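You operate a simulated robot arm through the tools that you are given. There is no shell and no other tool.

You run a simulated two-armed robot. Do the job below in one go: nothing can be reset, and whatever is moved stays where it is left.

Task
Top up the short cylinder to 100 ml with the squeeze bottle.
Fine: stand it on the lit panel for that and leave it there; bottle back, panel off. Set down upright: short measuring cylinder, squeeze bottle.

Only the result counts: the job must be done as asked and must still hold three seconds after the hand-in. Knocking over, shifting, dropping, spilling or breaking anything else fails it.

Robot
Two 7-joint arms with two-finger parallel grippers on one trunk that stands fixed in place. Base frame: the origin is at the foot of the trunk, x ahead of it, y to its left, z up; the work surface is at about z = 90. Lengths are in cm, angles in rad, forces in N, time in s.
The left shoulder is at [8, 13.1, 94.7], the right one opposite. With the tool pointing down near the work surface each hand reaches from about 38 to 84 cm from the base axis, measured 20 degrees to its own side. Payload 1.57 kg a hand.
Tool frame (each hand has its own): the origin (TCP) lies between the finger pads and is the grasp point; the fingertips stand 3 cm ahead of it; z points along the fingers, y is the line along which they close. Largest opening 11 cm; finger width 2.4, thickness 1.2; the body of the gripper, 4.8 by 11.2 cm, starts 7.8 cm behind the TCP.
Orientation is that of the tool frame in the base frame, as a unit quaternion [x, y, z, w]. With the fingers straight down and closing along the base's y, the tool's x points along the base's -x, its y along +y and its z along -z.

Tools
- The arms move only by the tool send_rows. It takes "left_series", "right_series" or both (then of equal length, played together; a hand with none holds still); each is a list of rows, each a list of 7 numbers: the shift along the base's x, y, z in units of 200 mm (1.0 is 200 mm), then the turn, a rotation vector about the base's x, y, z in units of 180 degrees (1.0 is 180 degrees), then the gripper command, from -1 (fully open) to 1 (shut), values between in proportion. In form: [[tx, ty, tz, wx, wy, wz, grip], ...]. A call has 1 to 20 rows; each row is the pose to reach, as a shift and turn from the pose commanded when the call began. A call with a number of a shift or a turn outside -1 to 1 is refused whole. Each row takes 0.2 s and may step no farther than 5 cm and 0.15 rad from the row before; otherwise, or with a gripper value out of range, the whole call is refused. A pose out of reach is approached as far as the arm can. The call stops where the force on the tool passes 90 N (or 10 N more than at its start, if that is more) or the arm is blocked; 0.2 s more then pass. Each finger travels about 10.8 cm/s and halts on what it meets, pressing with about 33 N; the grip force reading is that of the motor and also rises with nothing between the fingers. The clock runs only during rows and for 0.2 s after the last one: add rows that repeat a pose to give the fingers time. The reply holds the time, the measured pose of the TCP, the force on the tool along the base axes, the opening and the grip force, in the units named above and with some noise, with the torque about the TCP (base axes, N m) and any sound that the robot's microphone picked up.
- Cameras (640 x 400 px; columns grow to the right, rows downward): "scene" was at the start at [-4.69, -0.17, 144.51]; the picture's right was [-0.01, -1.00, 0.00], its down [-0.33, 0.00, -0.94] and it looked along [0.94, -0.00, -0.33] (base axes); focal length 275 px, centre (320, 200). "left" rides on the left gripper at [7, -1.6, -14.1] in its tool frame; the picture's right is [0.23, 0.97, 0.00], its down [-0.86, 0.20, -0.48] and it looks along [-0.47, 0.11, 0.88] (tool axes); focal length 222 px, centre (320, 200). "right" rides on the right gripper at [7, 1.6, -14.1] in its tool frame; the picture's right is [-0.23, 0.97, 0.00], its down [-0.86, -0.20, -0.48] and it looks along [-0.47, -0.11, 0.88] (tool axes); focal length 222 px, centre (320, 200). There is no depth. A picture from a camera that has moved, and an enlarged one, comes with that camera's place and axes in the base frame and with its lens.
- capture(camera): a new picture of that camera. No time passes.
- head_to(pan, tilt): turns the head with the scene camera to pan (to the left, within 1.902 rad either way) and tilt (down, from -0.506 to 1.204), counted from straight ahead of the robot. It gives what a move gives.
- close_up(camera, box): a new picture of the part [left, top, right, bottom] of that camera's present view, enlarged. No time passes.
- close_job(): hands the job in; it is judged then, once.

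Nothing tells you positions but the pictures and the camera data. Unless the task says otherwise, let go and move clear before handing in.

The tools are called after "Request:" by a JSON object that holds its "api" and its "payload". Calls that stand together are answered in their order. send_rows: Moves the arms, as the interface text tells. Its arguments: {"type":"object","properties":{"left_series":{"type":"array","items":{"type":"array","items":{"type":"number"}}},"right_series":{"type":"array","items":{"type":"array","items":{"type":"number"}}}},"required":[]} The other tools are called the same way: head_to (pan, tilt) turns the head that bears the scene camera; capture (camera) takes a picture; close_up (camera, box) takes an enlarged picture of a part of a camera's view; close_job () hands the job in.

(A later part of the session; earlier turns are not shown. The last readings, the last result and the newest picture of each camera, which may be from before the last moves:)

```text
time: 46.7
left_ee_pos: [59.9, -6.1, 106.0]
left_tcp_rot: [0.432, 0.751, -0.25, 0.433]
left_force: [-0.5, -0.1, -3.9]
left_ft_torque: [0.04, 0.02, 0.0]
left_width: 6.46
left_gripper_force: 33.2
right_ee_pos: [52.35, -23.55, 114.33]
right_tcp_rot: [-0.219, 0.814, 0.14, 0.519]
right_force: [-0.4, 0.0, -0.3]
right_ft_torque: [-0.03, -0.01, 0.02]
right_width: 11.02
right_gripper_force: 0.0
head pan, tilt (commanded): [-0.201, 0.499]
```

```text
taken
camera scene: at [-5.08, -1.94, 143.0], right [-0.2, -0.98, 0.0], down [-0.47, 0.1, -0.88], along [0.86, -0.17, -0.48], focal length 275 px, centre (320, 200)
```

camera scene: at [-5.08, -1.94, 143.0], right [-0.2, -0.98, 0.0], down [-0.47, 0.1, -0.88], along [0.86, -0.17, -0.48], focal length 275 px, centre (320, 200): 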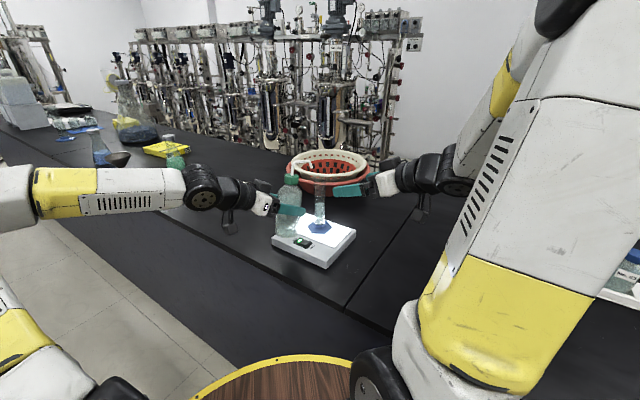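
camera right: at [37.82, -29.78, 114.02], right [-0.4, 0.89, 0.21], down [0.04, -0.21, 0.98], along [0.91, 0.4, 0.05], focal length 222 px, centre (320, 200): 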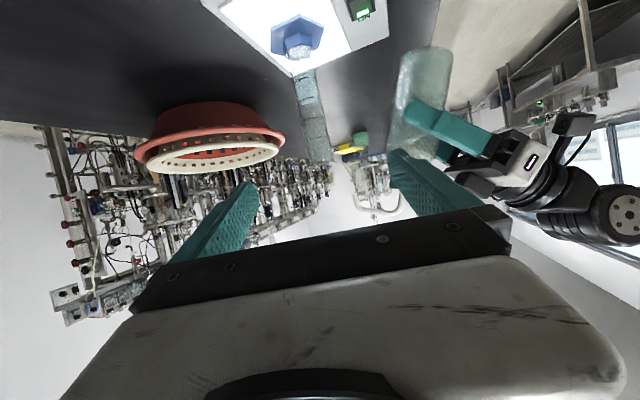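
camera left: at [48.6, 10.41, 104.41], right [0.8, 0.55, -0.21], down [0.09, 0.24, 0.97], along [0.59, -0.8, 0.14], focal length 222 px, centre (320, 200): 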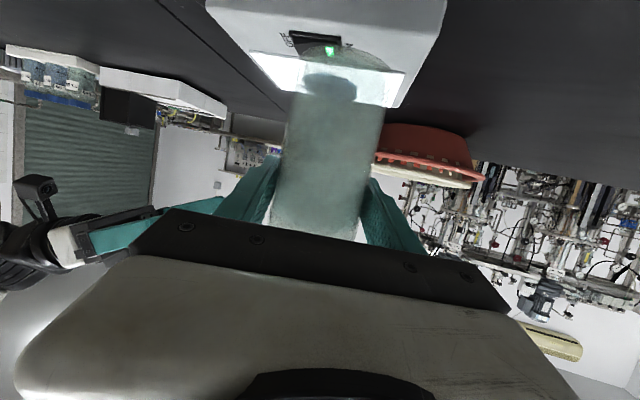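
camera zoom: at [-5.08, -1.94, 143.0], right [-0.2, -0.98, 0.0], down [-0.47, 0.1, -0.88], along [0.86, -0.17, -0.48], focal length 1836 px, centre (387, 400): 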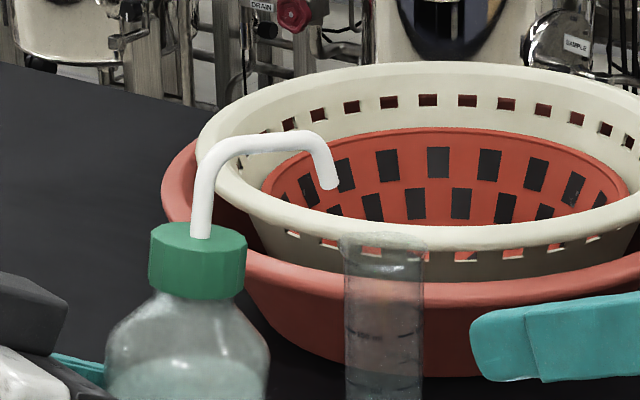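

The reduced tilt is reachable. I continue the last ~2.5 cm so the tip comes over the cylinder mouth, still ~3 cm above the rim.

Request:
{"api": "send_rows", "payload": {"left_series": [[0.016, -0.028, 0, 0, 0, 0, -0.155], [0.032, -0.055, 0, 0, 0, 0, -0.155], [0.05, -0.085, 0, 0, 0, 0, -0.155], [0.065, -0.11, 0, 0, 0, 0, -0.155], [0.065, -0.11, 0, 0, 0, 0, -0.155]]}}

Request:
{"api": "close_up", "payload": {"camera": "scene", "box": [270, 140, 350, 200]}}

Request:
{"api": "close_up", "payload": {"camera": "right", "box": [260, 80, 400, 230]}}

```text
time: 47.9
left_ee_pos: [60.16, -6.36, 106.09]
left_tcp_rot: [0.432, 0.751, -0.249, 0.433]
left_force: [0.0, 0.2, -4.6]
left_ft_torque: [0.02, -0.01, 0.04]
left_width: 6.51
left_gripper_force: 33.3
left hand out of reach, approached as far as the arm can: row 2, 3, 4, 5
right_ee_pos: [52.2, -23.51, 114.3]
right_tcp_rot: [-0.219, 0.814, 0.14, 0.519]
right_force: [-0.6, 0.8, 0.1]
right_ft_torque: [-0.01, -0.01, -0.01]
right_width: 10.99
right_gripper_force: 0.1
head pan, tilt (commanded): [-0.201, 0.499]
```

```text
6.67 times, centred on (310, 170) of scene
camera zoom: at [-5.08, -1.94, 143.0], right [-0.2, -0.98, 0.0], down [-0.47, 0.1, -0.88], along [0.86, -0.17, -0.48], focal length 1836 px, centre (387, 400)
```

zoom: 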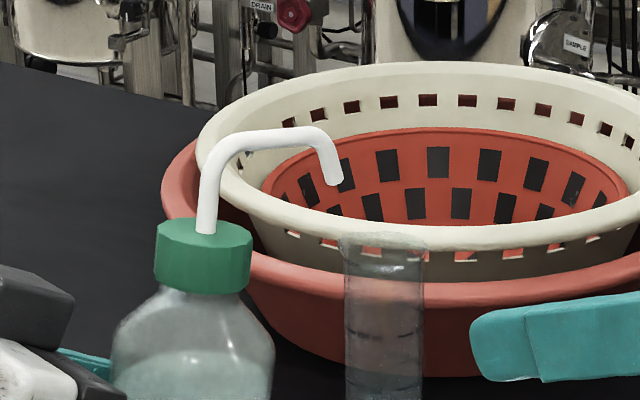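

```text
2.67 times, centred on (330, 155) of right
camera zoom: at [37.81, -29.79, 114.02], right [-0.4, 0.89, 0.21], down [0.04, -0.21, 0.98], along [0.91, 0.4, 0.05], focal length 592 px, centre (293, 320)
```

zoom: 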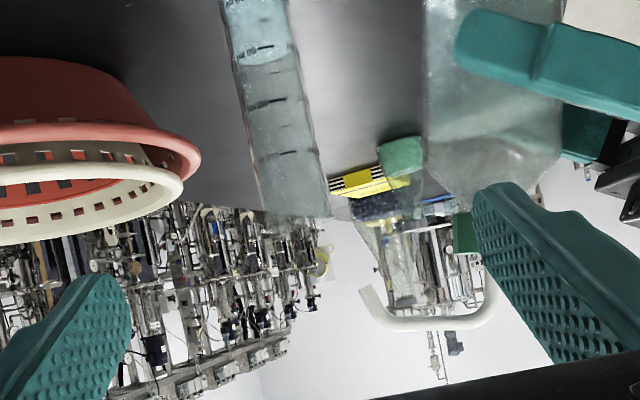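

Again slightly short, so a joint limit depends on direction. I probe which direction is free: first a small +x move.

Request:
{"api": "send_rows", "payload": {"left_series": [[0.03, 0, 0, 0, 0, 0, -0.155], [0.06, 0, 0, 0, 0, 0, -0.155], [0.1, 0, 0, 0, 0, 0, -0.155], [0.1, 0, 0, 0, 0, 0, -0.155]]}}

```text
time: 48.9
left_ee_pos: [61.49, -5.88, 106.24]
left_tcp_rot: [0.433, 0.75, -0.25, 0.433]
left_force: [-0.6, 0.2, -4.4]
left_ft_torque: [0.05, 0.0, 0.01]
left_width: 6.48
left_gripper_force: 32.9
left hand out of reach, approached as far as the arm can: row 1, 2, 3, 4
right_ee_pos: [52.28, -23.4, 114.29]
right_tcp_rot: [-0.218, 0.815, 0.139, 0.519]
right_force: [0.3, -0.1, 0.1]
right_ft_torque: [-0.02, 0.01, -0.07]
right_width: 11.0
right_gripper_force: 0.0
head pan, tilt (commanded): [-0.201, 0.499]
```

The limit seems tied to the hand's direction rather than distance. I test turning the hand further (yaw −20°) in place, away from the cylinder.

Request:
{"api": "send_rows", "payload": {"left_series": [[0, 0.02, 0, 0, 0, -0.0278, -0.155], [0, 0.04, 0, 0, 0, -0.0556, -0.155], [0, 0.05, 0, 0, 0, -0.0833, -0.155], [0, 0.05, 0, 0, 0, -0.1111, -0.155], [0, 0.05, 0, 0, 0, -0.1111, -0.155]]}}

Request:
{"api": "capture", "payload": {"camera": "scene"}}

```text
time: 50.1
left_ee_pos: [61.08, -3.86, 105.92]
left_tcp_rot: [0.558, 0.662, -0.323, 0.383]
left_force: [1.3, -0.8, -4.1]
left_ft_torque: [-0.01, 0.0, -0.02]
left_width: 6.48
left_gripper_force: 33.0
left hand out of reach, approached as far as the arm can: row 3, 4, 5
right_ee_pos: [52.15, -23.51, 114.31]
right_tcp_rot: [-0.219, 0.815, 0.139, 0.519]
right_force: [0.4, 0.2, 0.4]
right_ft_torque: [0.0, 0.0, 0.02]
right_width: 11.01
right_gripper_force: 0.1
head pan, tilt (commanded): [-0.201, 0.499]
```

```text
taken
camera scene: at [-5.06, -1.93, 143.0], right [-0.2, -0.98, 0.0], down [-0.47, 0.1, -0.88], along [0.86, -0.18, -0.48], focal length 275 px, centre (320, 200)
```

scene: 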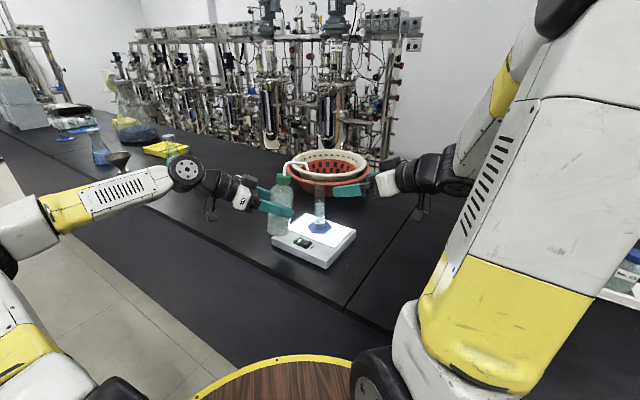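

Orientation turned but inward reach stays limited. I test the other way (yaw −40°) to learn where the limit lies, keeping the tip clear of the cylinder.

Request:
{"api": "send_rows", "payload": {"left_series": [[-0.034, -0.0, 0.01, 0, 0, 0.037, -0.155], [-0.068, -0.01, 0.01, 0, 0, 0.074, -0.155], [-0.102, -0.03, 0.01, 0, 0, 0.111, -0.155], [-0.136, -0.06, 0.01, 0, 0, 0.148, -0.155], [-0.17, -0.09, 0.01, 0, 0, 0.185, -0.155], [-0.204, -0.107, 0.01, 0, 0, 0.2222, -0.155], [-0.204, -0.107, 0.01, 0, 0, 0.2222, -0.155]]}}

Request:
{"api": "capture", "payload": {"camera": "scene"}}

```text
time: 51.7
left_ee_pos: [57.78, -5.21, 107.22]
left_tcp_rot: [0.412, 0.749, -0.267, 0.444]
left_force: [0.7, 1.6, -4.0]
left_ft_torque: [0.04, 0.0, 0.01]
left_width: 6.51
left_gripper_force: 33.5
left hand out of reach, approached as far as the arm can: row 4, 5, 6, 7
right_ee_pos: [52.33, -23.56, 114.23]
right_tcp_rot: [-0.219, 0.814, 0.14, 0.519]
right_force: [-0.1, 0.4, -0.2]
right_ft_torque: [-0.02, -0.02, 0.01]
right_width: 10.99
right_gripper_force: 0.1
head pan, tilt (commanded): [-0.201, 0.499]
```

```text
taken
camera scene: at [-5.1, -1.95, 143.0], right [-0.2, -0.98, 0.0], down [-0.47, 0.1, -0.88], along [0.86, -0.17, -0.48], focal length 275 px, centre (320, 200)
```

scene: 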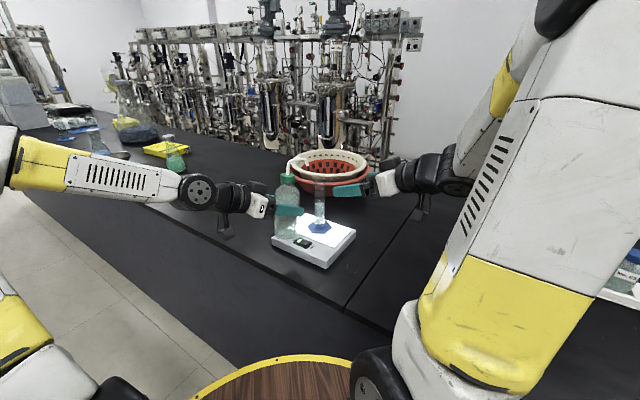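

The left arm's limits block that pouring approach. The safe move is to put the bottle back where it stood and then try a different approach; first I return to the upright staging pose.

Request:
{"api": "send_rows", "payload": {"left_series": [[0.0, 0.05, -0.01, -0.0102, -0.0103, -0.002, -0.155], [0.003, 0.1, -0.03, -0.0205, -0.0205, -0.0039, -0.155], [0.006, 0.14, -0.055, -0.0307, -0.0308, -0.0059, -0.155], [0.006, 0.14, -0.055, -0.0307, -0.0308, -0.0059, -0.155]]}}

Request:
{"api": "close_up", "payload": {"camera": "scene", "box": [200, 130, 360, 270]}}

```text
time: 52.7
left_ee_pos: [57.92, -2.79, 106.14]
left_tcp_rot: [0.41, 0.709, -0.287, 0.497]
left_force: [-0.7, 1.1, -3.6]
left_ft_torque: [0.04, 0.0, -0.04]
left_width: 6.47
left_gripper_force: 33.0
right_ee_pos: [52.25, -23.44, 114.3]
right_tcp_rot: [-0.219, 0.815, 0.14, 0.518]
right_force: [0.1, -0.5, 0.4]
right_ft_torque: [-0.01, 0.01, 0.01]
right_width: 11.02
right_gripper_force: 0.1
head pan, tilt (commanded): [-0.201, 0.499]
```

```text
2.86 times, centred on (280, 200) of scene
camera zoom: at [-5.08, -1.94, 143.0], right [-0.2, -0.98, 0.0], down [-0.47, 0.1, -0.88], along [0.86, -0.17, -0.48], focal length 787 px, centre (434, 200)
```

zoom: 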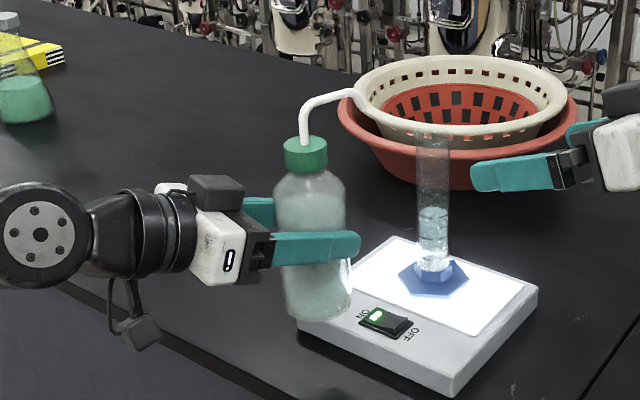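

The bottle is upright and steady. I carry it back to above its original spot, undoing the turn.

Request:
{"api": "send_rows", "payload": {"left_series": [[0.03, 0.016, 0, 0, 0, 0.006, -0.155], [0.1, 0.045, 0, 0, 0, 0.02, -0.155], [0.21, 0.09, 0, 0, 0, 0.042, -0.155], [0.33, 0.142, 0, 0, 0, 0.066, -0.155], [0.45, 0.193, 0, 0, 0, 0.091, -0.155], [0.57, 0.245, 0, 0, 0, 0.116, -0.155], [0.69, 0.297, 0, 0, 0, 0.141, -0.155], [0.8, 0.345, 0, 0, 0, 0.163, -0.155], [0.89, 0.384, -0.05, 0, 0, 0.182, -0.155], [0.945, 0.41, -0.12, 0, 0, 0.1944, -0.155], [0.945, 0.41, -0.2, 0, 0, 0.1944, -0.155], [0.945, 0.41, -0.28, 0, 0, 0.1944, -0.155], [0.945, 0.41, -0.33, 0, 0, 0.1944, -0.155], [0.945, 0.41, -0.33, 0, 0, 0.1944, -0.155]]}}

Request:
{"api": "close_up", "payload": {"camera": "scene", "box": [200, 130, 320, 250]}}

```text
time: 55.7
left_ee_pos: [76.92, 5.47, 99.54]
left_tcp_rot: [0.178, 0.799, -0.124, 0.56]
left_force: [0.1, -0.4, -3.3]
left_ft_torque: [0.02, 0.07, 0.02]
left_width: 6.47
left_gripper_force: 32.7
right_ee_pos: [52.34, -23.49, 114.37]
right_tcp_rot: [-0.219, 0.815, 0.14, 0.519]
right_force: [0.3, -0.1, 0.8]
right_ft_torque: [-0.01, 0.02, -0.01]
right_width: 11.0
right_gripper_force: 0.1
head pan, tilt (commanded): [-0.201, 0.499]
```

```text
3.33 times, centred on (260, 190) of scene
camera zoom: at [-5.07, -1.93, 143.0], right [-0.2, -0.98, 0.0], down [-0.47, 0.1, -0.88], along [0.86, -0.17, -0.48], focal length 918 px, centre (520, 233)
```

zoom: 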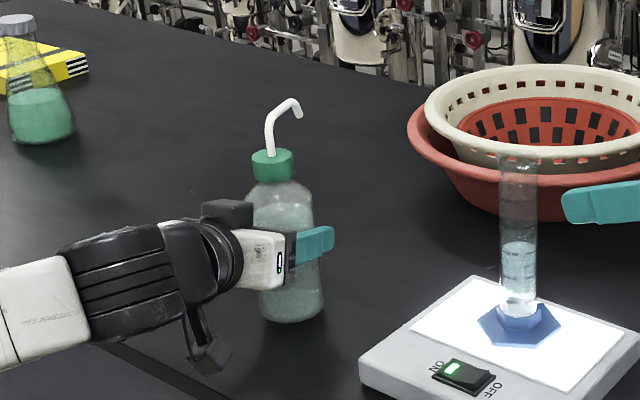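

I lower the bottle the last centimetre onto its original spot, feeling for contact.

Request:
{"api": "send_rows", "payload": {"left_series": [[0, 0, -0.02, 0, 0, 0, -0.155], [0, 0, -0.04, 0, 0, 0, -0.155], [0, 0, -0.05, 0, 0, 0, -0.155], [0, 0, -0.055, 0, 0, 0, -0.155], [0, 0, -0.055, 0, 0, 0, -0.155]]}}

```text
time: 56.9
left_ee_pos: [76.81, 5.4, 98.57]
left_tcp_rot: [0.178, 0.799, -0.125, 0.56]
left_force: [0.1, -0.3, -1.2]
left_ft_torque: [0.01, 0.06, -0.02]
left_width: 6.49
left_gripper_force: 33.5
right_ee_pos: [52.38, -23.49, 114.4]
right_tcp_rot: [-0.219, 0.815, 0.139, 0.519]
right_force: [-0.4, -0.4, 1.2]
right_ft_torque: [0.03, -0.01, 0.03]
right_width: 10.98
right_gripper_force: 0.0
head pan, tilt (commanded): [-0.201, 0.499]
```

Weight is being taken up by the bench. One more tiny step, then I open the fingers gently.

Request:
{"api": "send_rows", "payload": {"left_series": [[0, 0, -0.006, 0, 0, 0, -0.155], [0, 0, -0.006, 0, 0, 0, -0.155], [0, 0, -0.006, 0, 0, 0, -0.19], [0, 0, -0.006, 0, 0, 0, -0.24], [0, 0, -0.006, 0, 0, 0, -0.35], [0, 0, -0.006, 0, 0, 0, -0.6], [0, 0, -0.006, 0, 0, 0, -1], [0, 0, -0.006, 0, 0, 0, -1]]}}

Request:
{"api": "close_up", "payload": {"camera": "scene", "box": [200, 130, 320, 250]}}

Request:
{"api": "capture", "payload": {"camera": "left"}}

```text
time: 58.7
left_ee_pos: [76.75, 5.36, 98.42]
left_tcp_rot: [0.177, 0.8, -0.123, 0.56]
left_force: [-0.3, -0.1, 0.7]
left_ft_torque: [0.01, 0.03, 0.0]
left_width: 11.0
left_gripper_force: 0.1
right_ee_pos: [52.2, -23.43, 114.37]
right_tcp_rot: [-0.219, 0.815, 0.14, 0.518]
right_force: [-0.2, 0.3, 0.4]
right_ft_torque: [-0.01, -0.04, -0.02]
right_width: 10.96
right_gripper_force: 0.1
head pan, tilt (commanded): [-0.201, 0.499]
```

```text
3.33 times, centred on (260, 190) of scene
camera zoom: at [-5.09, -1.93, 143.0], right [-0.2, -0.98, 0.0], down [-0.47, 0.1, -0.88], along [0.86, -0.17, -0.48], focal length 918 px, centre (520, 233)
```

zoom: 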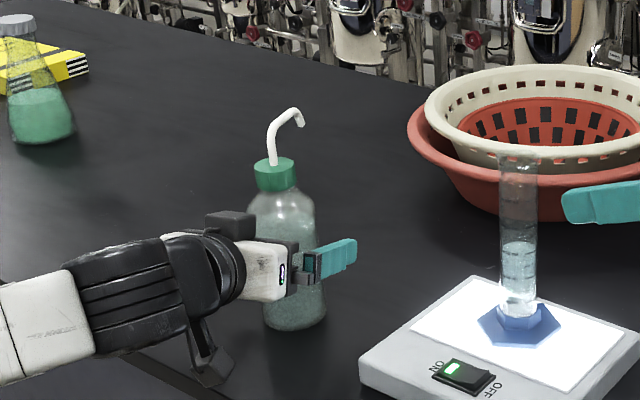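

```text
taken
camera left: at [61.89, 10.53, 96.69], right [0.34, 0.92, -0.21], down [-0.06, 0.25, 0.97], along [0.94, -0.32, 0.14], focal length 222 px, centre (320, 200)
```

left: 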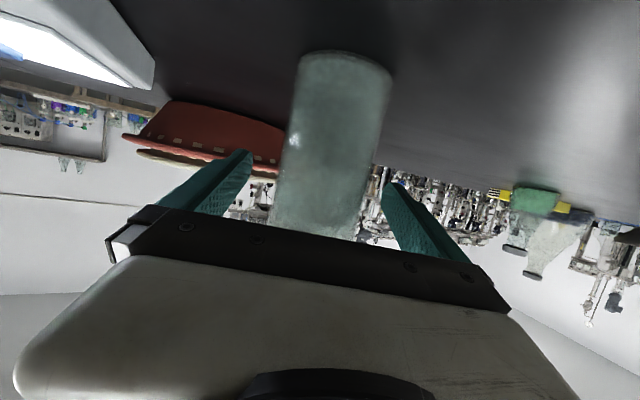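

The bottle is back on its spot and released. I withdraw the left hand straight back along its axis and then off to the left.

Request:
{"api": "send_rows", "payload": {"left_series": [[-0.1, 0.047, 0.04, 0, 0, 0, -1], [-0.25, 0.117, 0.1, 0, 0, 0, -1], [-0.42, 0.196, 0.17, 0, 0, 0, -1], [-0.6, 0.28, 0.24, 0, 0, 0, -1], [-0.78, 0.4, 0.34, 0, 0, 0, -1], [-0.92, 0.55, 0.48, 0, 0, 0, -1], [-1.0, 0.7, 0.64, 0, 0, 0, -1], [-1.0, 0.8, 0.8, 0, 0, 0, -1], [-1.0, 0.8, 0.8, 0, 0, 0, -1]]}}

Request:
{"api": "capture", "payload": {"camera": "scene"}}

```text
time: 60.7
left_ee_pos: [57.07, 21.44, 114.25]
left_tcp_rot: [0.177, 0.8, -0.124, 0.56]
left_force: [0.4, 0.8, 0.9]
left_ft_torque: [0.01, 0.02, -0.02]
left_width: 11.0
left_gripper_force: 0.0
right_ee_pos: [52.23, -23.36, 114.39]
right_tcp_rot: [-0.219, 0.815, 0.139, 0.518]
right_force: [0.5, 0.4, 0.3]
right_ft_torque: [0.02, 0.05, -0.01]
right_width: 11.0
right_gripper_force: 0.2
head pan, tilt (commanded): [-0.201, 0.499]
```

```text
taken
camera scene: at [-5.09, -1.93, 143.0], right [-0.2, -0.98, 0.0], down [-0.47, 0.1, -0.88], along [0.86, -0.17, -0.48], focal length 275 px, centre (320, 200)
```

scene: 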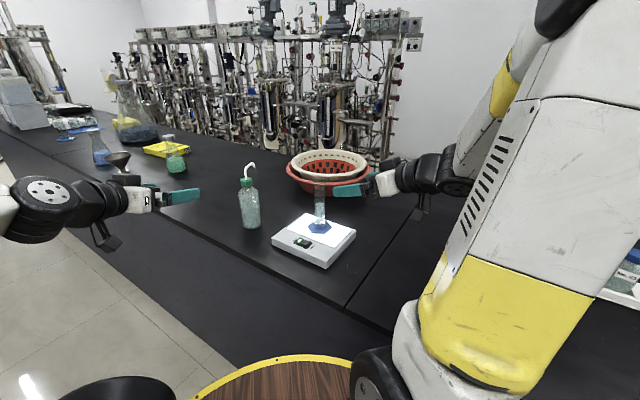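

Now I test whether the right hand can reach across toward the bottle: raise it and move it left at a safe height, with the left hand backing off further.

Request:
{"api": "send_rows", "payload": {"right_series": [[-0.05, 0, 0.15, 0, 0, -0.01, -1], [-0.1, 0.05, 0.3, 0, 0, -0.02, -1], [-0.11, 0.17, 0.38, 0, 0, -0.03, -1], [-0.11, 0.32, 0.38, 0, 0, -0.04, -1], [-0.11, 0.47, 0.38, 0, 0, -0.05, -1], [-0.11, 0.62, 0.38, 0, 0, -0.06, -1], [-0.11, 0.77, 0.38, 0, 0, -0.07, -1], [-0.11, 0.92, 0.38, 0, 0, -0.0833, -1], [-0.11, 0.92, 0.38, 0, 0, -0.0833, -1]], "left_series": [[-0.1, 0.04, 0.04, 0, 0, 0, -1], [-0.2, 0.08, 0.08, 0, 0, 0, -1], [-0.3, 0.12, 0.12, 0, 0, 0, -1], [-0.4, 0.16, 0.16, 0, 0, 0, -1], [-0.5, 0.2, 0.2, 0, 0, 0, -1], [-0.5, 0.2, 0.2, 0, 0, 0, -1], [-0.5, 0.2, 0.2, 0, 0, 0, -1], [-0.5, 0.2, 0.2, 0, 0, 0, -1], [-0.5, 0.2, 0.2, 0, 0, 0, -1]]}}

Request:
{"api": "capture", "payload": {"camera": "scene"}}

```text
time: 62.7
left_ee_pos: [46.82, 25.46, 118.23]
left_tcp_rot: [0.177, 0.8, -0.124, 0.56]
left_force: [0.0, -0.9, -0.5]
left_ft_torque: [0.01, -0.02, 0.02]
left_width: 11.02
left_gripper_force: 0.0
right_ee_pos: [50.5, -4.97, 121.22]
right_tcp_rot: [-0.108, 0.84, 0.077, 0.526]
right_force: [-0.7, -0.8, -0.4]
right_ft_torque: [0.04, -0.04, 0.02]
right_width: 11.01
right_gripper_force: 0.1
head pan, tilt (commanded): [-0.201, 0.499]
```

```text
taken
camera scene: at [-4.97, -1.36, 143.09], right [-0.14, -0.99, 0.0], down [-0.47, 0.06, -0.88], along [0.87, -0.12, -0.47], focal length 275 px, centre (320, 200)
```

scene: 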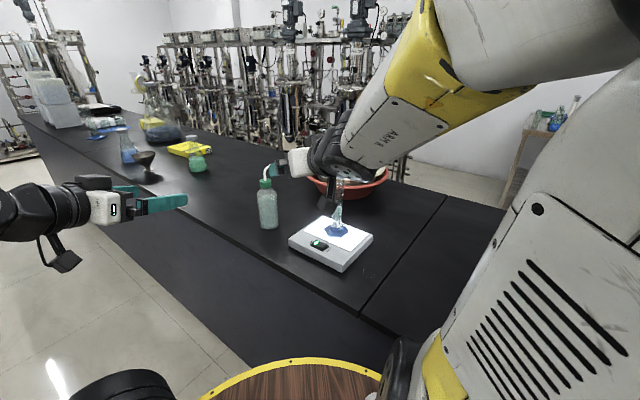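

The right hand can get across, but its elbow passes close to the head. I extend forward and down toward a pre-grasp in front of the bottle, which should move the elbow away, and check reach.

Request:
{"api": "send_rows", "payload": {"right_series": [[0.12, 0.06, -0.1, 0, 0, 0, -1], [0.24, 0.12, -0.22, 0, 0, 0, -1], [0.36, 0.18, -0.36, 0, 0, 0, -1], [0.48, 0.24, -0.52, 0, 0, 0, -1], [0.6, 0.3, -0.68, 0, 0, 0, -1], [0.7, 0.35, -0.84, 0, 0, 0, -1], [0.7, 0.35, -0.84, 0, 0, 0, -1]]}}

Request:
{"api": "capture", "payload": {"camera": "scene"}}

Request:
{"api": "capture", "payload": {"camera": "right"}}

```text
time: 64.3
left_ee_pos: [46.76, 25.48, 118.33]
left_tcp_rot: [0.177, 0.8, -0.123, 0.56]
left_force: [0.0, -0.8, 0.5]
left_ft_torque: [-0.03, 0.02, -0.02]
left_width: 11.01
left_gripper_force: 0.0
right_ee_pos: [64.52, 1.41, 105.12]
right_tcp_rot: [-0.11, 0.836, 0.07, 0.532]
right_force: [0.0, -0.2, -0.1]
right_ft_torque: [-0.05, 0.02, 0.01]
right_width: 11.01
right_gripper_force: 0.1
head pan, tilt (commanded): [-0.201, 0.499]
```

```text
taken
camera scene: at [-5.1, -1.93, 143.0], right [-0.2, -0.98, 0.0], down [-0.47, 0.1, -0.88], along [0.86, -0.17, -0.48], focal length 275 px, centre (320, 200)
```

scene: 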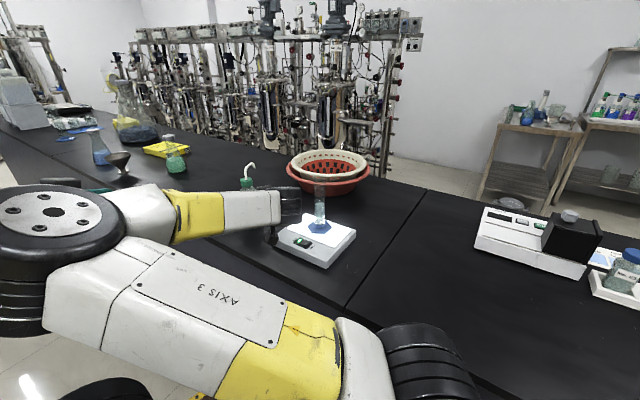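

```text
taken
camera right: at [48.82, -0.89, 104.87], right [-0.16, 0.97, 0.21], down [-0.02, -0.21, 0.98], along [0.99, 0.15, 0.05], focal length 222 px, centre (320, 200)
```

right: 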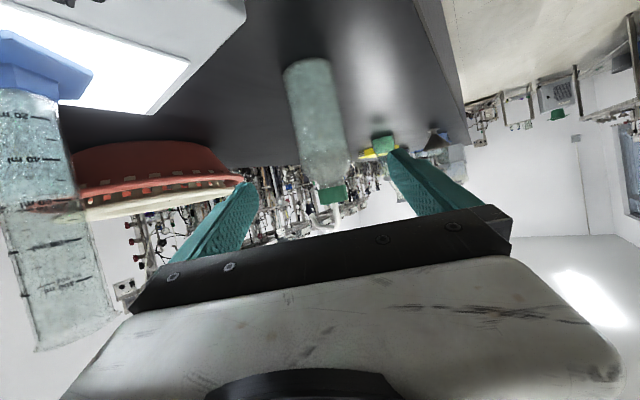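

The right arm reaches the bottle (with its elbow crossed over to the left) and the bottle is well centred in its view. Before grasping, I rehearse the carry path to the pouring side without the bottle, keeping well clear of the cylinder.

Request:
{"api": "send_rows", "payload": {"right_series": [[-0.108, -0.123, 0.08, 0, 0, 0.028, -1], [-0.217, -0.247, 0.16, 0, 0, 0.056, -1], [-0.325, -0.37, 0.245, 0, 0, 0.0833, -1], [-0.425, -0.503, 0.245, 0, 0, 0.111, -1], [-0.425, -0.503, 0.245, 0, 0, 0.111, -1]]}}

Request:
{"api": "capture", "payload": {"camera": "scene"}}

```text
time: 65.5
left_ee_pos: [46.76, 25.45, 118.31]
left_tcp_rot: [0.176, 0.8, -0.123, 0.56]
left_force: [-0.4, 0.1, 0.3]
left_ft_torque: [0.0, -0.03, 0.02]
left_width: 11.0
left_gripper_force: 0.1
right_ee_pos: [55.98, -8.04, 110.26]
right_tcp_rot: [-0.253, 0.804, 0.161, 0.513]
right_force: [-0.3, 0.2, -0.8]
right_ft_torque: [-0.02, 0.0, 0.03]
right_width: 11.0
right_gripper_force: 0.0
head pan, tilt (commanded): [-0.201, 0.499]
```

```text
taken
camera scene: at [-5.1, -1.92, 143.0], right [-0.2, -0.98, 0.0], down [-0.47, 0.1, -0.88], along [0.86, -0.17, -0.48], focal length 275 px, centre (320, 200)
```

scene: 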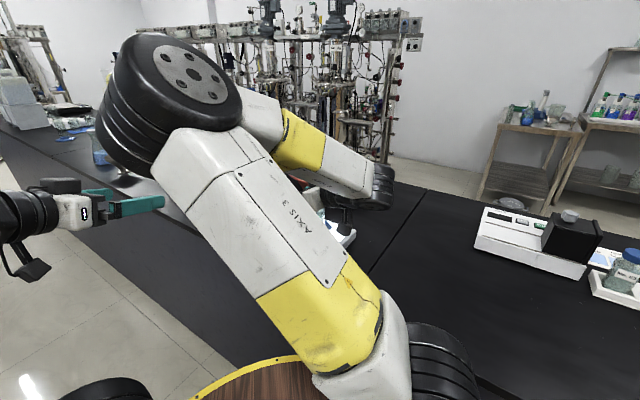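

Tracking is fine and the elbow is swinging back. I continue the rehearsal along the path.

Request:
{"api": "send_rows", "payload": {"right_series": [[-0.09, -0.13, 0, 0, 0, 0.025, -1], [-0.18, -0.27, 0, 0, 0, 0.05, -1], [-0.24, -0.42, -0.02, 0, 0, 0.085, -1], [-0.28, -0.58, -0.05, 0, 0, 0.125, -1], [-0.28, -0.58, -0.05, 0, 0, 0.125, -1]]}}

Request:
{"api": "capture", "payload": {"camera": "scene"}}

Request:
{"api": "capture", "payload": {"camera": "left"}}

```text
time: 66.7
left_ee_pos: [46.83, 25.21, 118.22]
left_tcp_rot: [0.178, 0.8, -0.123, 0.56]
left_force: [-0.2, 0.2, 0.7]
left_ft_torque: [0.04, 0.02, 0.08]
left_width: 11.01
left_gripper_force: 0.1
right_ee_pos: [50.52, -20.21, 109.2]
right_tcp_rot: [-0.406, 0.74, 0.258, 0.47]
right_force: [0.5, -1.4, -0.7]
right_ft_torque: [0.18, -0.02, 0.12]
right_width: 11.01
right_gripper_force: 0.0
right hand out of reach, approached as far as the arm can: row 3
head pan, tilt (commanded): [-0.201, 0.499]
```

```text
taken
camera scene: at [-5.07, -2.18, 143.0], right [-0.2, -0.98, 0.0], down [-0.47, 0.1, -0.88], along [0.86, -0.17, -0.48], focal length 275 px, centre (320, 200)
```

scene: 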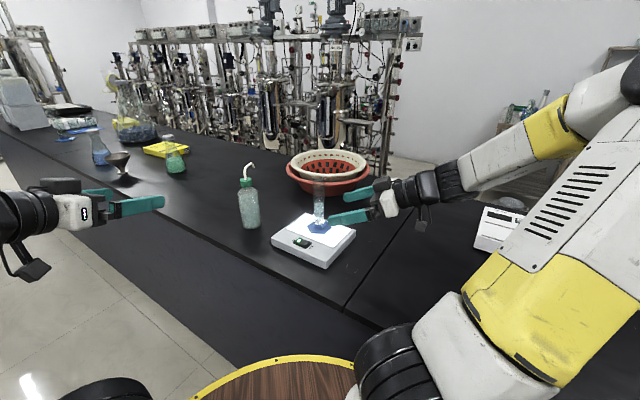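

```text
taken
camera left: at [31.87, 30.3, 116.66], right [0.34, 0.92, -0.21], down [-0.06, 0.24, 0.97], along [0.94, -0.32, 0.14], focal length 222 px, centre (320, 200)
```

left: 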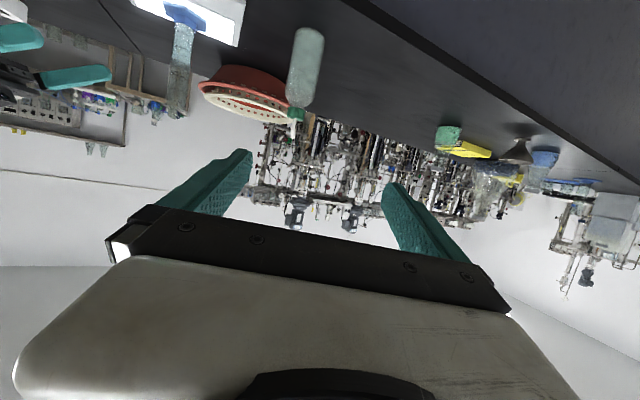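

The rehearsal showed a sudden elbow flip there, which I don't want while holding liquid. Better plan: the left hand re-grasps the bottle from its left side, sets it down turned on the free bench strip in front of the panel, and the right hand takes it from there. I park the right hand back and swing the left hand around to approach the bottle from +y.

Request:
{"api": "send_rows", "payload": {"left_series": [[0.12, 0.01, -0.04, 0, 0, -0.03, -1], [0.25, 0.02, -0.09, 0, 0, -0.06, -1], [0.38, 0.03, -0.14, 0, 0, -0.09, -1], [0.51, 0.03, -0.19, 0, 0, -0.12, -1], [0.64, 0.03, -0.24, 0, 0, -0.15, -1], [0.76, 0.03, -0.3, 0, 0, -0.1806, -1], [0.76, 0.03, -0.3, 0, 0, -0.1806, -1]], "right_series": [[-0.04, -0.05, 0.04, 0, 0, 0, -1], [-0.08, -0.1, 0.08, 0, 0, 0, -1], [-0.12, -0.15, 0.12, 0, 0, 0, -1], [-0.16, -0.2, 0.16, 0, 0, 0, -1], [-0.2, -0.25, 0.2, 0, 0, 0, -1], [-0.22, -0.28, 0.22, 0, 0, 0, -1], [-0.22, -0.28, 0.22, 0, 0, 0, -1]]}}

Request:
{"api": "send_rows", "payload": {"left_series": [[0.12, -0.03, -0.06, 0, 0, -0.03, -1], [0.25, -0.08, -0.13, 0, 0, -0.06, -1], [0.38, -0.14, -0.21, 0, 0, -0.09, -1], [0.5, -0.2, -0.29, 0, 0, -0.12, -1], [0.62, -0.27, -0.37, 0, 0, -0.15, -1], [0.7425, -0.35, -0.45, 0, 0, -0.1806, -1], [0.7425, -0.35, -0.45, 0, 0, -0.1806, -1]]}}

Request:
{"api": "capture", "payload": {"camera": "left"}}

Request:
{"api": "capture", "payload": {"camera": "scene"}}

```text
time: 68.3
left_ee_pos: [62.07, 26.03, 112.19]
left_tcp_rot: [0.395, 0.718, -0.276, 0.503]
left_force: [-0.2, -0.8, 0.4]
left_ft_torque: [0.03, 0.0, 0.01]
left_width: 11.0
left_gripper_force: 0.0
right_ee_pos: [45.96, -25.31, 113.46]
right_tcp_rot: [-0.405, 0.74, 0.258, 0.471]
right_force: [-0.7, 0.2, 0.3]
right_ft_torque: [-0.03, -0.02, -0.01]
right_width: 11.01
right_gripper_force: 0.0
head pan, tilt (commanded): [-0.201, 0.499]
```

```text
time: 69.9
left_ee_pos: [70.72, 19.22, 103.0]
left_tcp_rot: [0.579, 0.579, -0.406, 0.406]
left_force: [-0.4, -0.7, 0.5]
left_ft_torque: [0.01, -0.03, 0.03]
left_width: 11.02
left_gripper_force: 0.0
left hand out of reach, approached as far as the arm can: row 5, 6, 7
right_ee_pos: [45.97, -25.16, 113.46]
right_tcp_rot: [-0.406, 0.739, 0.259, 0.471]
right_force: [-0.4, 0.2, 1.0]
right_ft_torque: [-0.01, -0.01, -0.02]
right_width: 10.99
right_gripper_force: 0.1
head pan, tilt (commanded): [-0.201, 0.499]
```

```text
taken
camera left: at [69.05, 34.87, 101.33], right [0.97, 0.08, -0.21], down [0.2, 0.16, 0.97], along [0.11, -0.98, 0.14], focal length 222 px, centre (320, 200)
```

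left: 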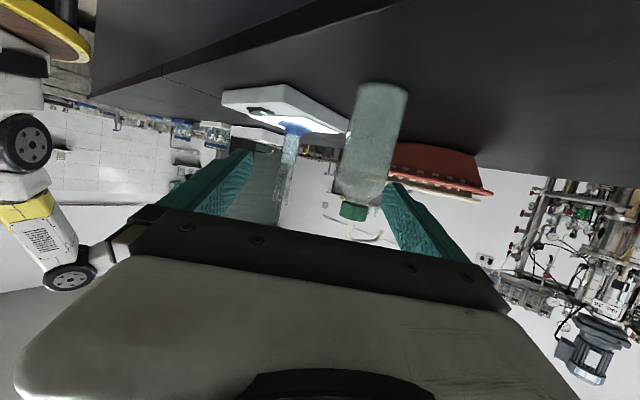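

```text
taken
camera scene: at [-5.1, -1.94, 143.0], right [-0.2, -0.98, 0.0], down [-0.47, 0.1, -0.88], along [0.86, -0.17, -0.48], focal length 275 px, centre (320, 200)
```

scene: 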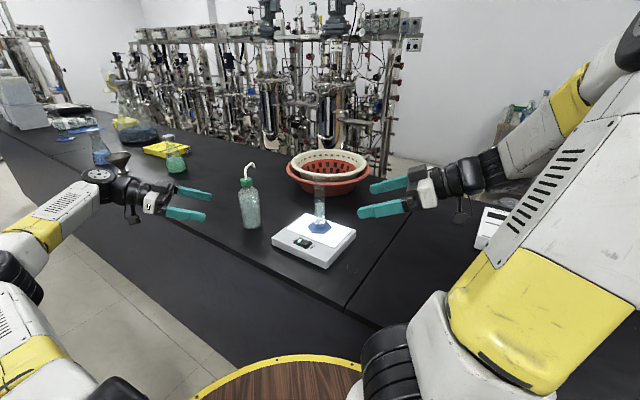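

That pose is at the arm's reach limit for x; turning back to yaw −72° is enough. I adjust to a pre-grasp on that line.

Request:
{"api": "send_rows", "payload": {"left_series": [[0.0, -0.02, 0.0, 0, 0, 0.025, -1], [0.03, -0.04, 0.0, 0, 0, 0.05, -1], [0.07, -0.06, 0.01, 0, 0, 0.075, -1], [0.104, -0.07, 0.01, 0, 0, 0.1, -1], [0.104, -0.07, 0.01, 0, 0, 0.1, -1]]}}

Request:
{"api": "capture", "payload": {"camera": "left"}}

```text
time: 71.1
left_ee_pos: [73.22, 17.85, 103.24]
left_tcp_rot: [0.481, 0.663, -0.337, 0.464]
left_force: [-0.3, -0.2, 0.1]
left_ft_torque: [-0.02, 0.04, 0.02]
left_width: 11.02
left_gripper_force: 0.1
right_ee_pos: [45.98, -25.35, 113.44]
right_tcp_rot: [-0.406, 0.739, 0.259, 0.471]
right_force: [0.1, 1.1, -0.4]
right_ft_torque: [0.01, 0.0, -0.01]
right_width: 11.01
right_gripper_force: 0.0
head pan, tilt (commanded): [-0.201, 0.499]
```

```text
taken
camera left: at [66.62, 32.19, 101.59], right [0.9, 0.38, -0.21], down [0.14, 0.21, 0.97], along [0.41, -0.9, 0.14], focal length 222 px, centre (320, 200)
```

left: 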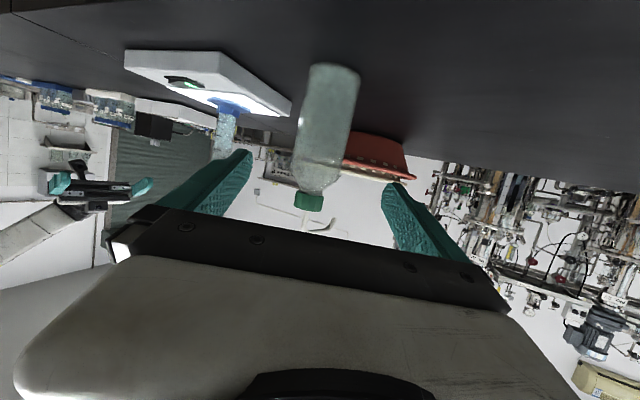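

The bottle is centred in the left view. I advance along the tool axis so the bottle sits between the pads.

Request:
{"api": "send_rows", "payload": {"left_series": [[0.035, -0.115, -0.044, 0, 0, 0, -1], [0.08, -0.26, -0.1, 0, 0, 0, -1], [0.125, -0.4, -0.154, 0, 0, 0, -1], [0.165, -0.53, -0.204, 0, 0, 0, -1], [0.195, -0.625, -0.24, 0, 0, 0, -1], [0.195, -0.625, -0.24, 0, 0, 0, -1]]}}

Request:
{"api": "capture", "payload": {"camera": "left"}}

Request:
{"api": "close_up", "payload": {"camera": "scene", "box": [160, 140, 300, 250]}}

```text
time: 72.5
left_ee_pos: [74.55, 6.86, 98.84]
left_tcp_rot: [0.481, 0.664, -0.336, 0.464]
left_force: [0.7, -0.4, 0.6]
left_ft_torque: [0.02, 0.02, 0.01]
left_width: 11.01
left_gripper_force: 0.0
left hand out of reach, approached as far as the arm can: row 4, 5, 6
right_ee_pos: [45.88, -25.27, 113.48]
right_tcp_rot: [-0.406, 0.739, 0.259, 0.47]
right_force: [0.3, 0.2, 0.5]
right_ft_torque: [0.02, -0.03, 0.0]
right_width: 10.99
right_gripper_force: 0.0
head pan, tilt (commanded): [-0.201, 0.499]
```

```text
taken
camera left: at [68.06, 21.25, 97.19], right [0.9, 0.38, -0.21], down [0.14, 0.21, 0.97], along [0.41, -0.9, 0.14], focal length 222 px, centre (320, 200)
```

left: 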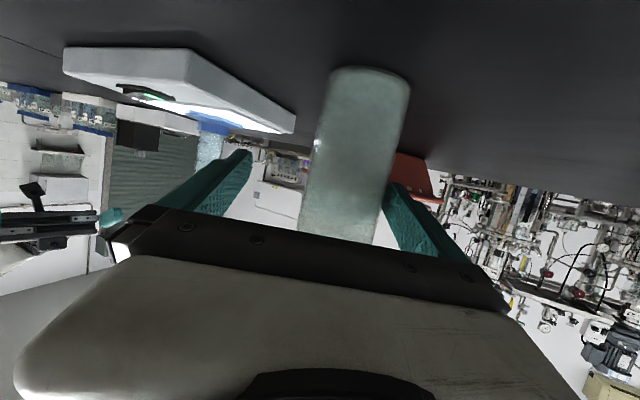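

```text
3.64 times, centred on (230, 195) of scene
camera zoom: at [-5.09, -1.93, 143.0], right [-0.2, -0.98, 0.0], down [-0.47, 0.1, -0.88], along [0.86, -0.17, -0.48], focal length 1001 px, centre (647, 218)
```

zoom: 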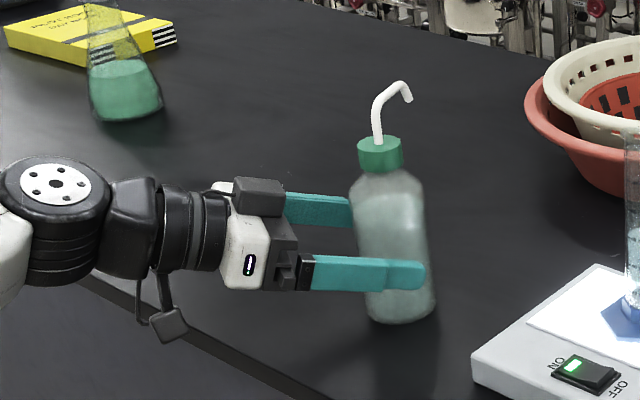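

At yaw −72° it still falls ~2.8 cm short. With a forward tilt, the relative nozzle angle isn't critical, so I back off and use yaw −45° instead.

Request:
{"api": "send_rows", "payload": {"left_series": [[-0.035, 0.107, 0.041, 0, 0, 0, -1], [-0.087, 0.268, 0.103, 0, 0, 0, -1], [-0.14, 0.429, 0.164, 0, 0, 0, -1], [-0.175, 0.536, 0.205, 0, 0, 0, -1], [-0.21, 0.5, 0.21, 0, 0, 0.0375, -1], [-0.26, 0.46, 0.215, 0, 0, 0.075, -1], [-0.31, 0.42, 0.22, 0, 0, 0.1125, -1], [-0.35, 0.387, 0.22, 0, 0, 0.15, -1], [-0.35, 0.387, 0.22, 0, 0, 0.15, -1]]}}

Request:
{"api": "capture", "payload": {"camera": "left"}}

```text
time: 74.5
left_ee_pos: [67.57, 14.86, 103.05]
left_tcp_rot: [0.312, 0.757, -0.218, 0.531]
left_force: [0.7, -0.1, 0.6]
left_ft_torque: [0.03, -0.01, -0.01]
left_width: 11.0
left_gripper_force: 0.0
right_ee_pos: [45.96, -25.33, 113.4]
right_tcp_rot: [-0.405, 0.739, 0.258, 0.472]
right_force: [0.6, -0.2, -0.5]
right_ft_torque: [-0.05, -0.02, 0.0]
right_width: 11.01
right_gripper_force: 0.1
head pan, tilt (commanded): [-0.201, 0.499]
```

```text
taken
camera left: at [55.35, 24.71, 101.46], right [0.63, 0.74, -0.21], down [0.03, 0.25, 0.97], along [0.77, -0.62, 0.14], focal length 222 px, centre (320, 200)
```

left: 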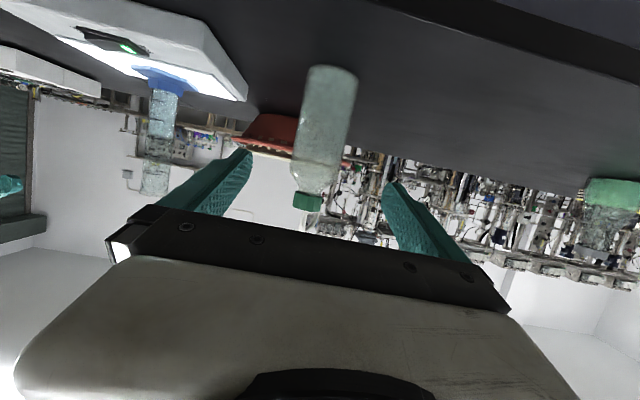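

Good alignment at yaw −45°. I advance to the bottle.

Request:
{"api": "send_rows", "payload": {"left_series": [[0.08, -0.081, -0.04, 0, 0, 0, -1], [0.18, -0.183, -0.09, 0, 0, 0, -1], [0.29, -0.295, -0.145, 0, 0, 0, -1], [0.39, -0.397, -0.195, 0, 0, 0, -1], [0.466, -0.474, -0.235, 0, 0, 0, -1], [0.466, -0.474, -0.235, 0, 0, 0, -1]]}}

Request:
{"api": "capture", "payload": {"camera": "left"}}

```text
time: 75.9
left_ee_pos: [75.19, 5.61, 99.27]
left_tcp_rot: [0.32, 0.75, -0.232, 0.53]
left_force: [-0.5, 1.0, 0.5]
left_ft_torque: [-0.01, 0.02, 0.01]
left_width: 11.0
left_gripper_force: 0.1
left hand out of reach, approached as far as the arm can: row 5
right_ee_pos: [45.83, -25.39, 113.42]
right_tcp_rot: [-0.405, 0.739, 0.258, 0.471]
right_force: [0.3, -0.4, 0.7]
right_ft_torque: [0.04, 0.02, 0.02]
right_width: 10.98
right_gripper_force: 0.1
head pan, tilt (commanded): [-0.201, 0.499]
```

```text
taken
camera left: at [63.21, 15.9, 97.4], right [0.66, 0.72, -0.22], down [0.04, 0.27, 0.96], along [0.75, -0.64, 0.15], focal length 222 px, centre (320, 200)
```

left: 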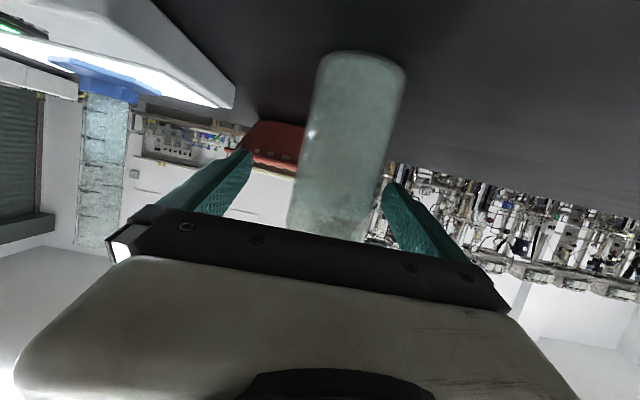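

I hold still briefly to see where the arm settles.

Request:
{"api": "send_rows", "payload": {"left_series": [[0, 0, 0, 0, 0, 0, -1], [0, 0, 0, 0, 0, 0, -1], [0, 0, 0, 0, 0, 0, -1]]}}

Request:
{"api": "capture", "payload": {"camera": "left"}}

Request:
{"api": "capture", "payload": {"camera": "scene"}}

```text
time: 76.7
left_ee_pos: [75.22, 5.8, 99.29]
left_tcp_rot: [0.321, 0.75, -0.233, 0.53]
left_force: [-0.2, 0.0, -0.2]
left_ft_torque: [-0.03, -0.02, -0.04]
left_width: 10.99
left_gripper_force: 0.1
right_ee_pos: [45.92, -25.25, 113.37]
right_tcp_rot: [-0.405, 0.74, 0.258, 0.471]
right_force: [0.6, -0.2, 0.4]
right_ft_torque: [0.0, 0.01, 0.0]
right_width: 11.01
right_gripper_force: 0.1
head pan, tilt (commanded): [-0.201, 0.499]
```

```text
taken
camera left: at [63.2, 15.91, 97.41], right [0.66, 0.72, -0.22], down [0.04, 0.27, 0.96], along [0.75, -0.64, 0.15], focal length 222 px, centre (320, 200)
```

left: 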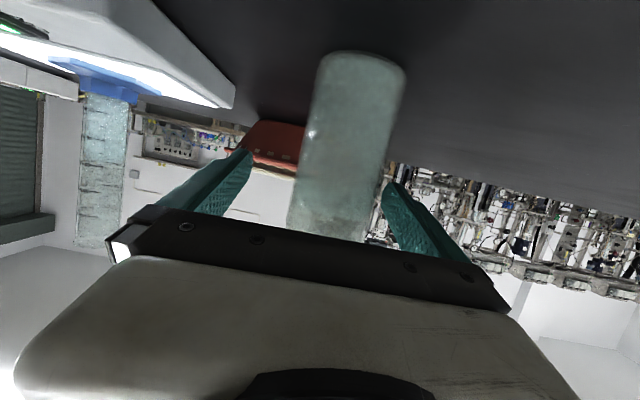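

```text
taken
camera scene: at [-5.09, -1.94, 143.0], right [-0.2, -0.98, 0.0], down [-0.47, 0.1, -0.88], along [0.86, -0.17, -0.48], focal length 275 px, centre (320, 200)
```

scene: 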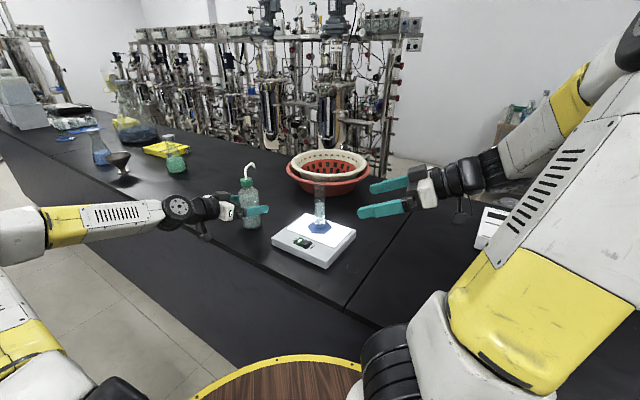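

The left arm can't reach well at other angles, so I choose: left hand parks (as a side camera), and the right hand — which reached the bottle cleanly in its crossed posture — does grasp, pour and return without any flip. First the left hand retreats and parks.

Request:
{"api": "send_rows", "payload": {"left_series": [[-0.06, 0.065, 0.03, 0, 0, 0, -1], [-0.16, 0.172, 0.082, 0, 0, 0, -1], [-0.27, 0.29, 0.14, 0, 0, 0, -1], [-0.385, 0.415, 0.2, 0, 0, 0, -1], [-0.5, 0.5, 0.3, 0, 0, 0.02, -1], [-0.62, 0.58, 0.42, 0, 0, 0.04, -1], [-0.75, 0.66, 0.54, 0, 0, 0.07, -1], [-0.88, 0.74, 0.66, 0, 0, 0.1, -1], [-1.0, 0.82, 0.78, 0, 0, 0.122, -1], [-1.0, 0.82, 0.78, 0, 0, 0.122, -1]]}}

Request:
{"api": "send_rows", "payload": {"left_series": [[-0.1, 0.05, 0.03, 0, 0, 0, -1], [-0.2, 0.1, 0.07, 0, 0, 0, -1], [-0.3, 0.15, 0.12, 0, 0, 0, -1], [-0.42, 0.17, 0.17, 0, 0, 0, -1], [-0.42, 0.17, 0.17, 0, 0, 0, -1]]}}

Request:
{"api": "capture", "payload": {"camera": "scene"}}

Request:
{"api": "capture", "payload": {"camera": "left"}}

```text
time: 78.9
left_ee_pos: [56.97, 21.39, 114.36]
left_tcp_rot: [0.163, 0.803, -0.114, 0.562]
left_force: [-0.1, -0.2, 0.7]
left_ft_torque: [-0.02, 0.0, 0.01]
left_width: 11.01
left_gripper_force: 0.0
right_ee_pos: [45.96, -25.26, 113.37]
right_tcp_rot: [-0.406, 0.739, 0.259, 0.471]
right_force: [-0.2, -0.2, -0.3]
right_ft_torque: [-0.02, 0.03, 0.01]
right_width: 11.0
right_gripper_force: 0.1
head pan, tilt (commanded): [-0.201, 0.499]
```

```text
time: 80.1
left_ee_pos: [48.25, 24.98, 117.48]
left_tcp_rot: [0.163, 0.803, -0.114, 0.562]
left_force: [1.0, 0.3, 0.1]
left_ft_torque: [0.0, 0.01, -0.01]
left_width: 11.0
left_gripper_force: 0.1
right_ee_pos: [45.94, -25.31, 113.55]
right_tcp_rot: [-0.406, 0.739, 0.259, 0.471]
right_force: [-0.6, -0.3, -0.9]
right_ft_torque: [-0.03, -0.01, -0.02]
right_width: 10.99
right_gripper_force: 0.0
head pan, tilt (commanded): [-0.201, 0.499]
```

```text
taken
camera scene: at [-5.09, -1.93, 143.0], right [-0.2, -0.98, 0.0], down [-0.47, 0.1, -0.88], along [0.86, -0.17, -0.48], focal length 275 px, centre (320, 200)
```

scene: 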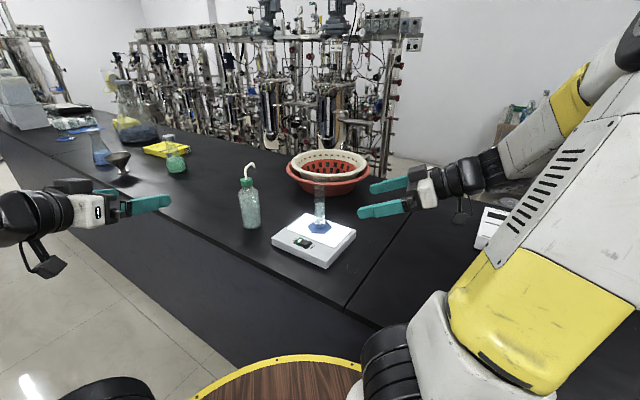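

```text
taken
camera left: at [33.17, 29.58, 115.84], right [0.31, 0.93, -0.21], down [-0.07, 0.24, 0.97], along [0.95, -0.28, 0.14], focal length 222 px, centre (320, 200)
```

left: 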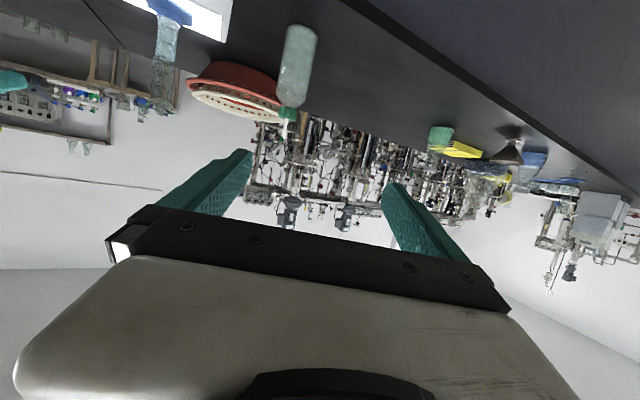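

Left hand is parked with a side view. Now the right hand goes back toward the bottle along the earlier route, slightly farther forward to spare the head.

Request:
{"api": "send_rows", "payload": {"right_series": [[0.05, 0.03, 0.1, 0, 0, -0.03, -1], [0.1, 0.06, 0.2, 0, 0, -0.065, -1], [0.15, 0.09, 0.3, 0, 0, -0.1, -1], [0.2, 0.115, 0.375, 0, 0, -0.135, -1], [0.24, 0.2, 0.375, 0, 0, -0.153, -1], [0.28, 0.35, 0.36, 0, 0, -0.17, -1], [0.32, 0.5, 0.34, 0, 0, -0.187, -1], [0.36, 0.66, 0.31, 0, 0, -0.204, -1], [0.39, 0.82, 0.27, 0, 0, -0.221, -1], [0.41, 0.96, 0.23, 0, 0, -0.236, -1], [0.41, 0.96, 0.23, 0, 0, -0.236, -1]]}}

Request:
{"api": "capture", "payload": {"camera": "scene"}}

```text
time: 82.5
left_ee_pos: [48.33, 25.04, 117.42]
left_tcp_rot: [0.163, 0.803, -0.114, 0.562]
left_force: [-0.1, -0.1, -0.6]
left_ft_torque: [0.06, 0.01, 0.02]
left_width: 10.99
left_gripper_force: 0.0
right_ee_pos: [53.81, -6.08, 117.88]
right_tcp_rot: [-0.11, 0.837, 0.07, 0.532]
right_force: [0.2, -0.5, 0.6]
right_ft_torque: [0.0, 0.0, 0.0]
right_width: 11.0
right_gripper_force: 0.1
head pan, tilt (commanded): [-0.201, 0.499]
```

```text
taken
camera scene: at [-5.1, -1.93, 143.0], right [-0.2, -0.98, 0.0], down [-0.47, 0.1, -0.88], along [0.86, -0.17, -0.48], focal length 275 px, centre (320, 200)
```

scene: 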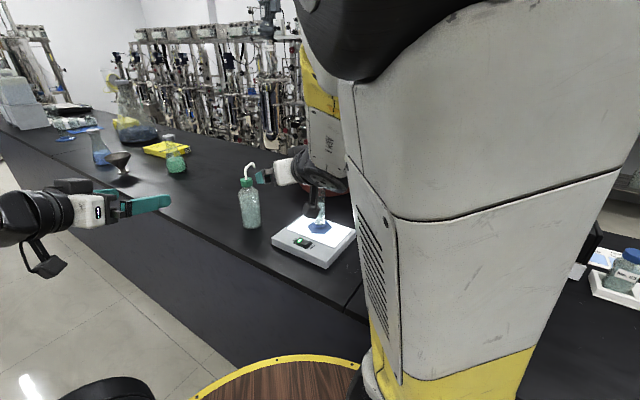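

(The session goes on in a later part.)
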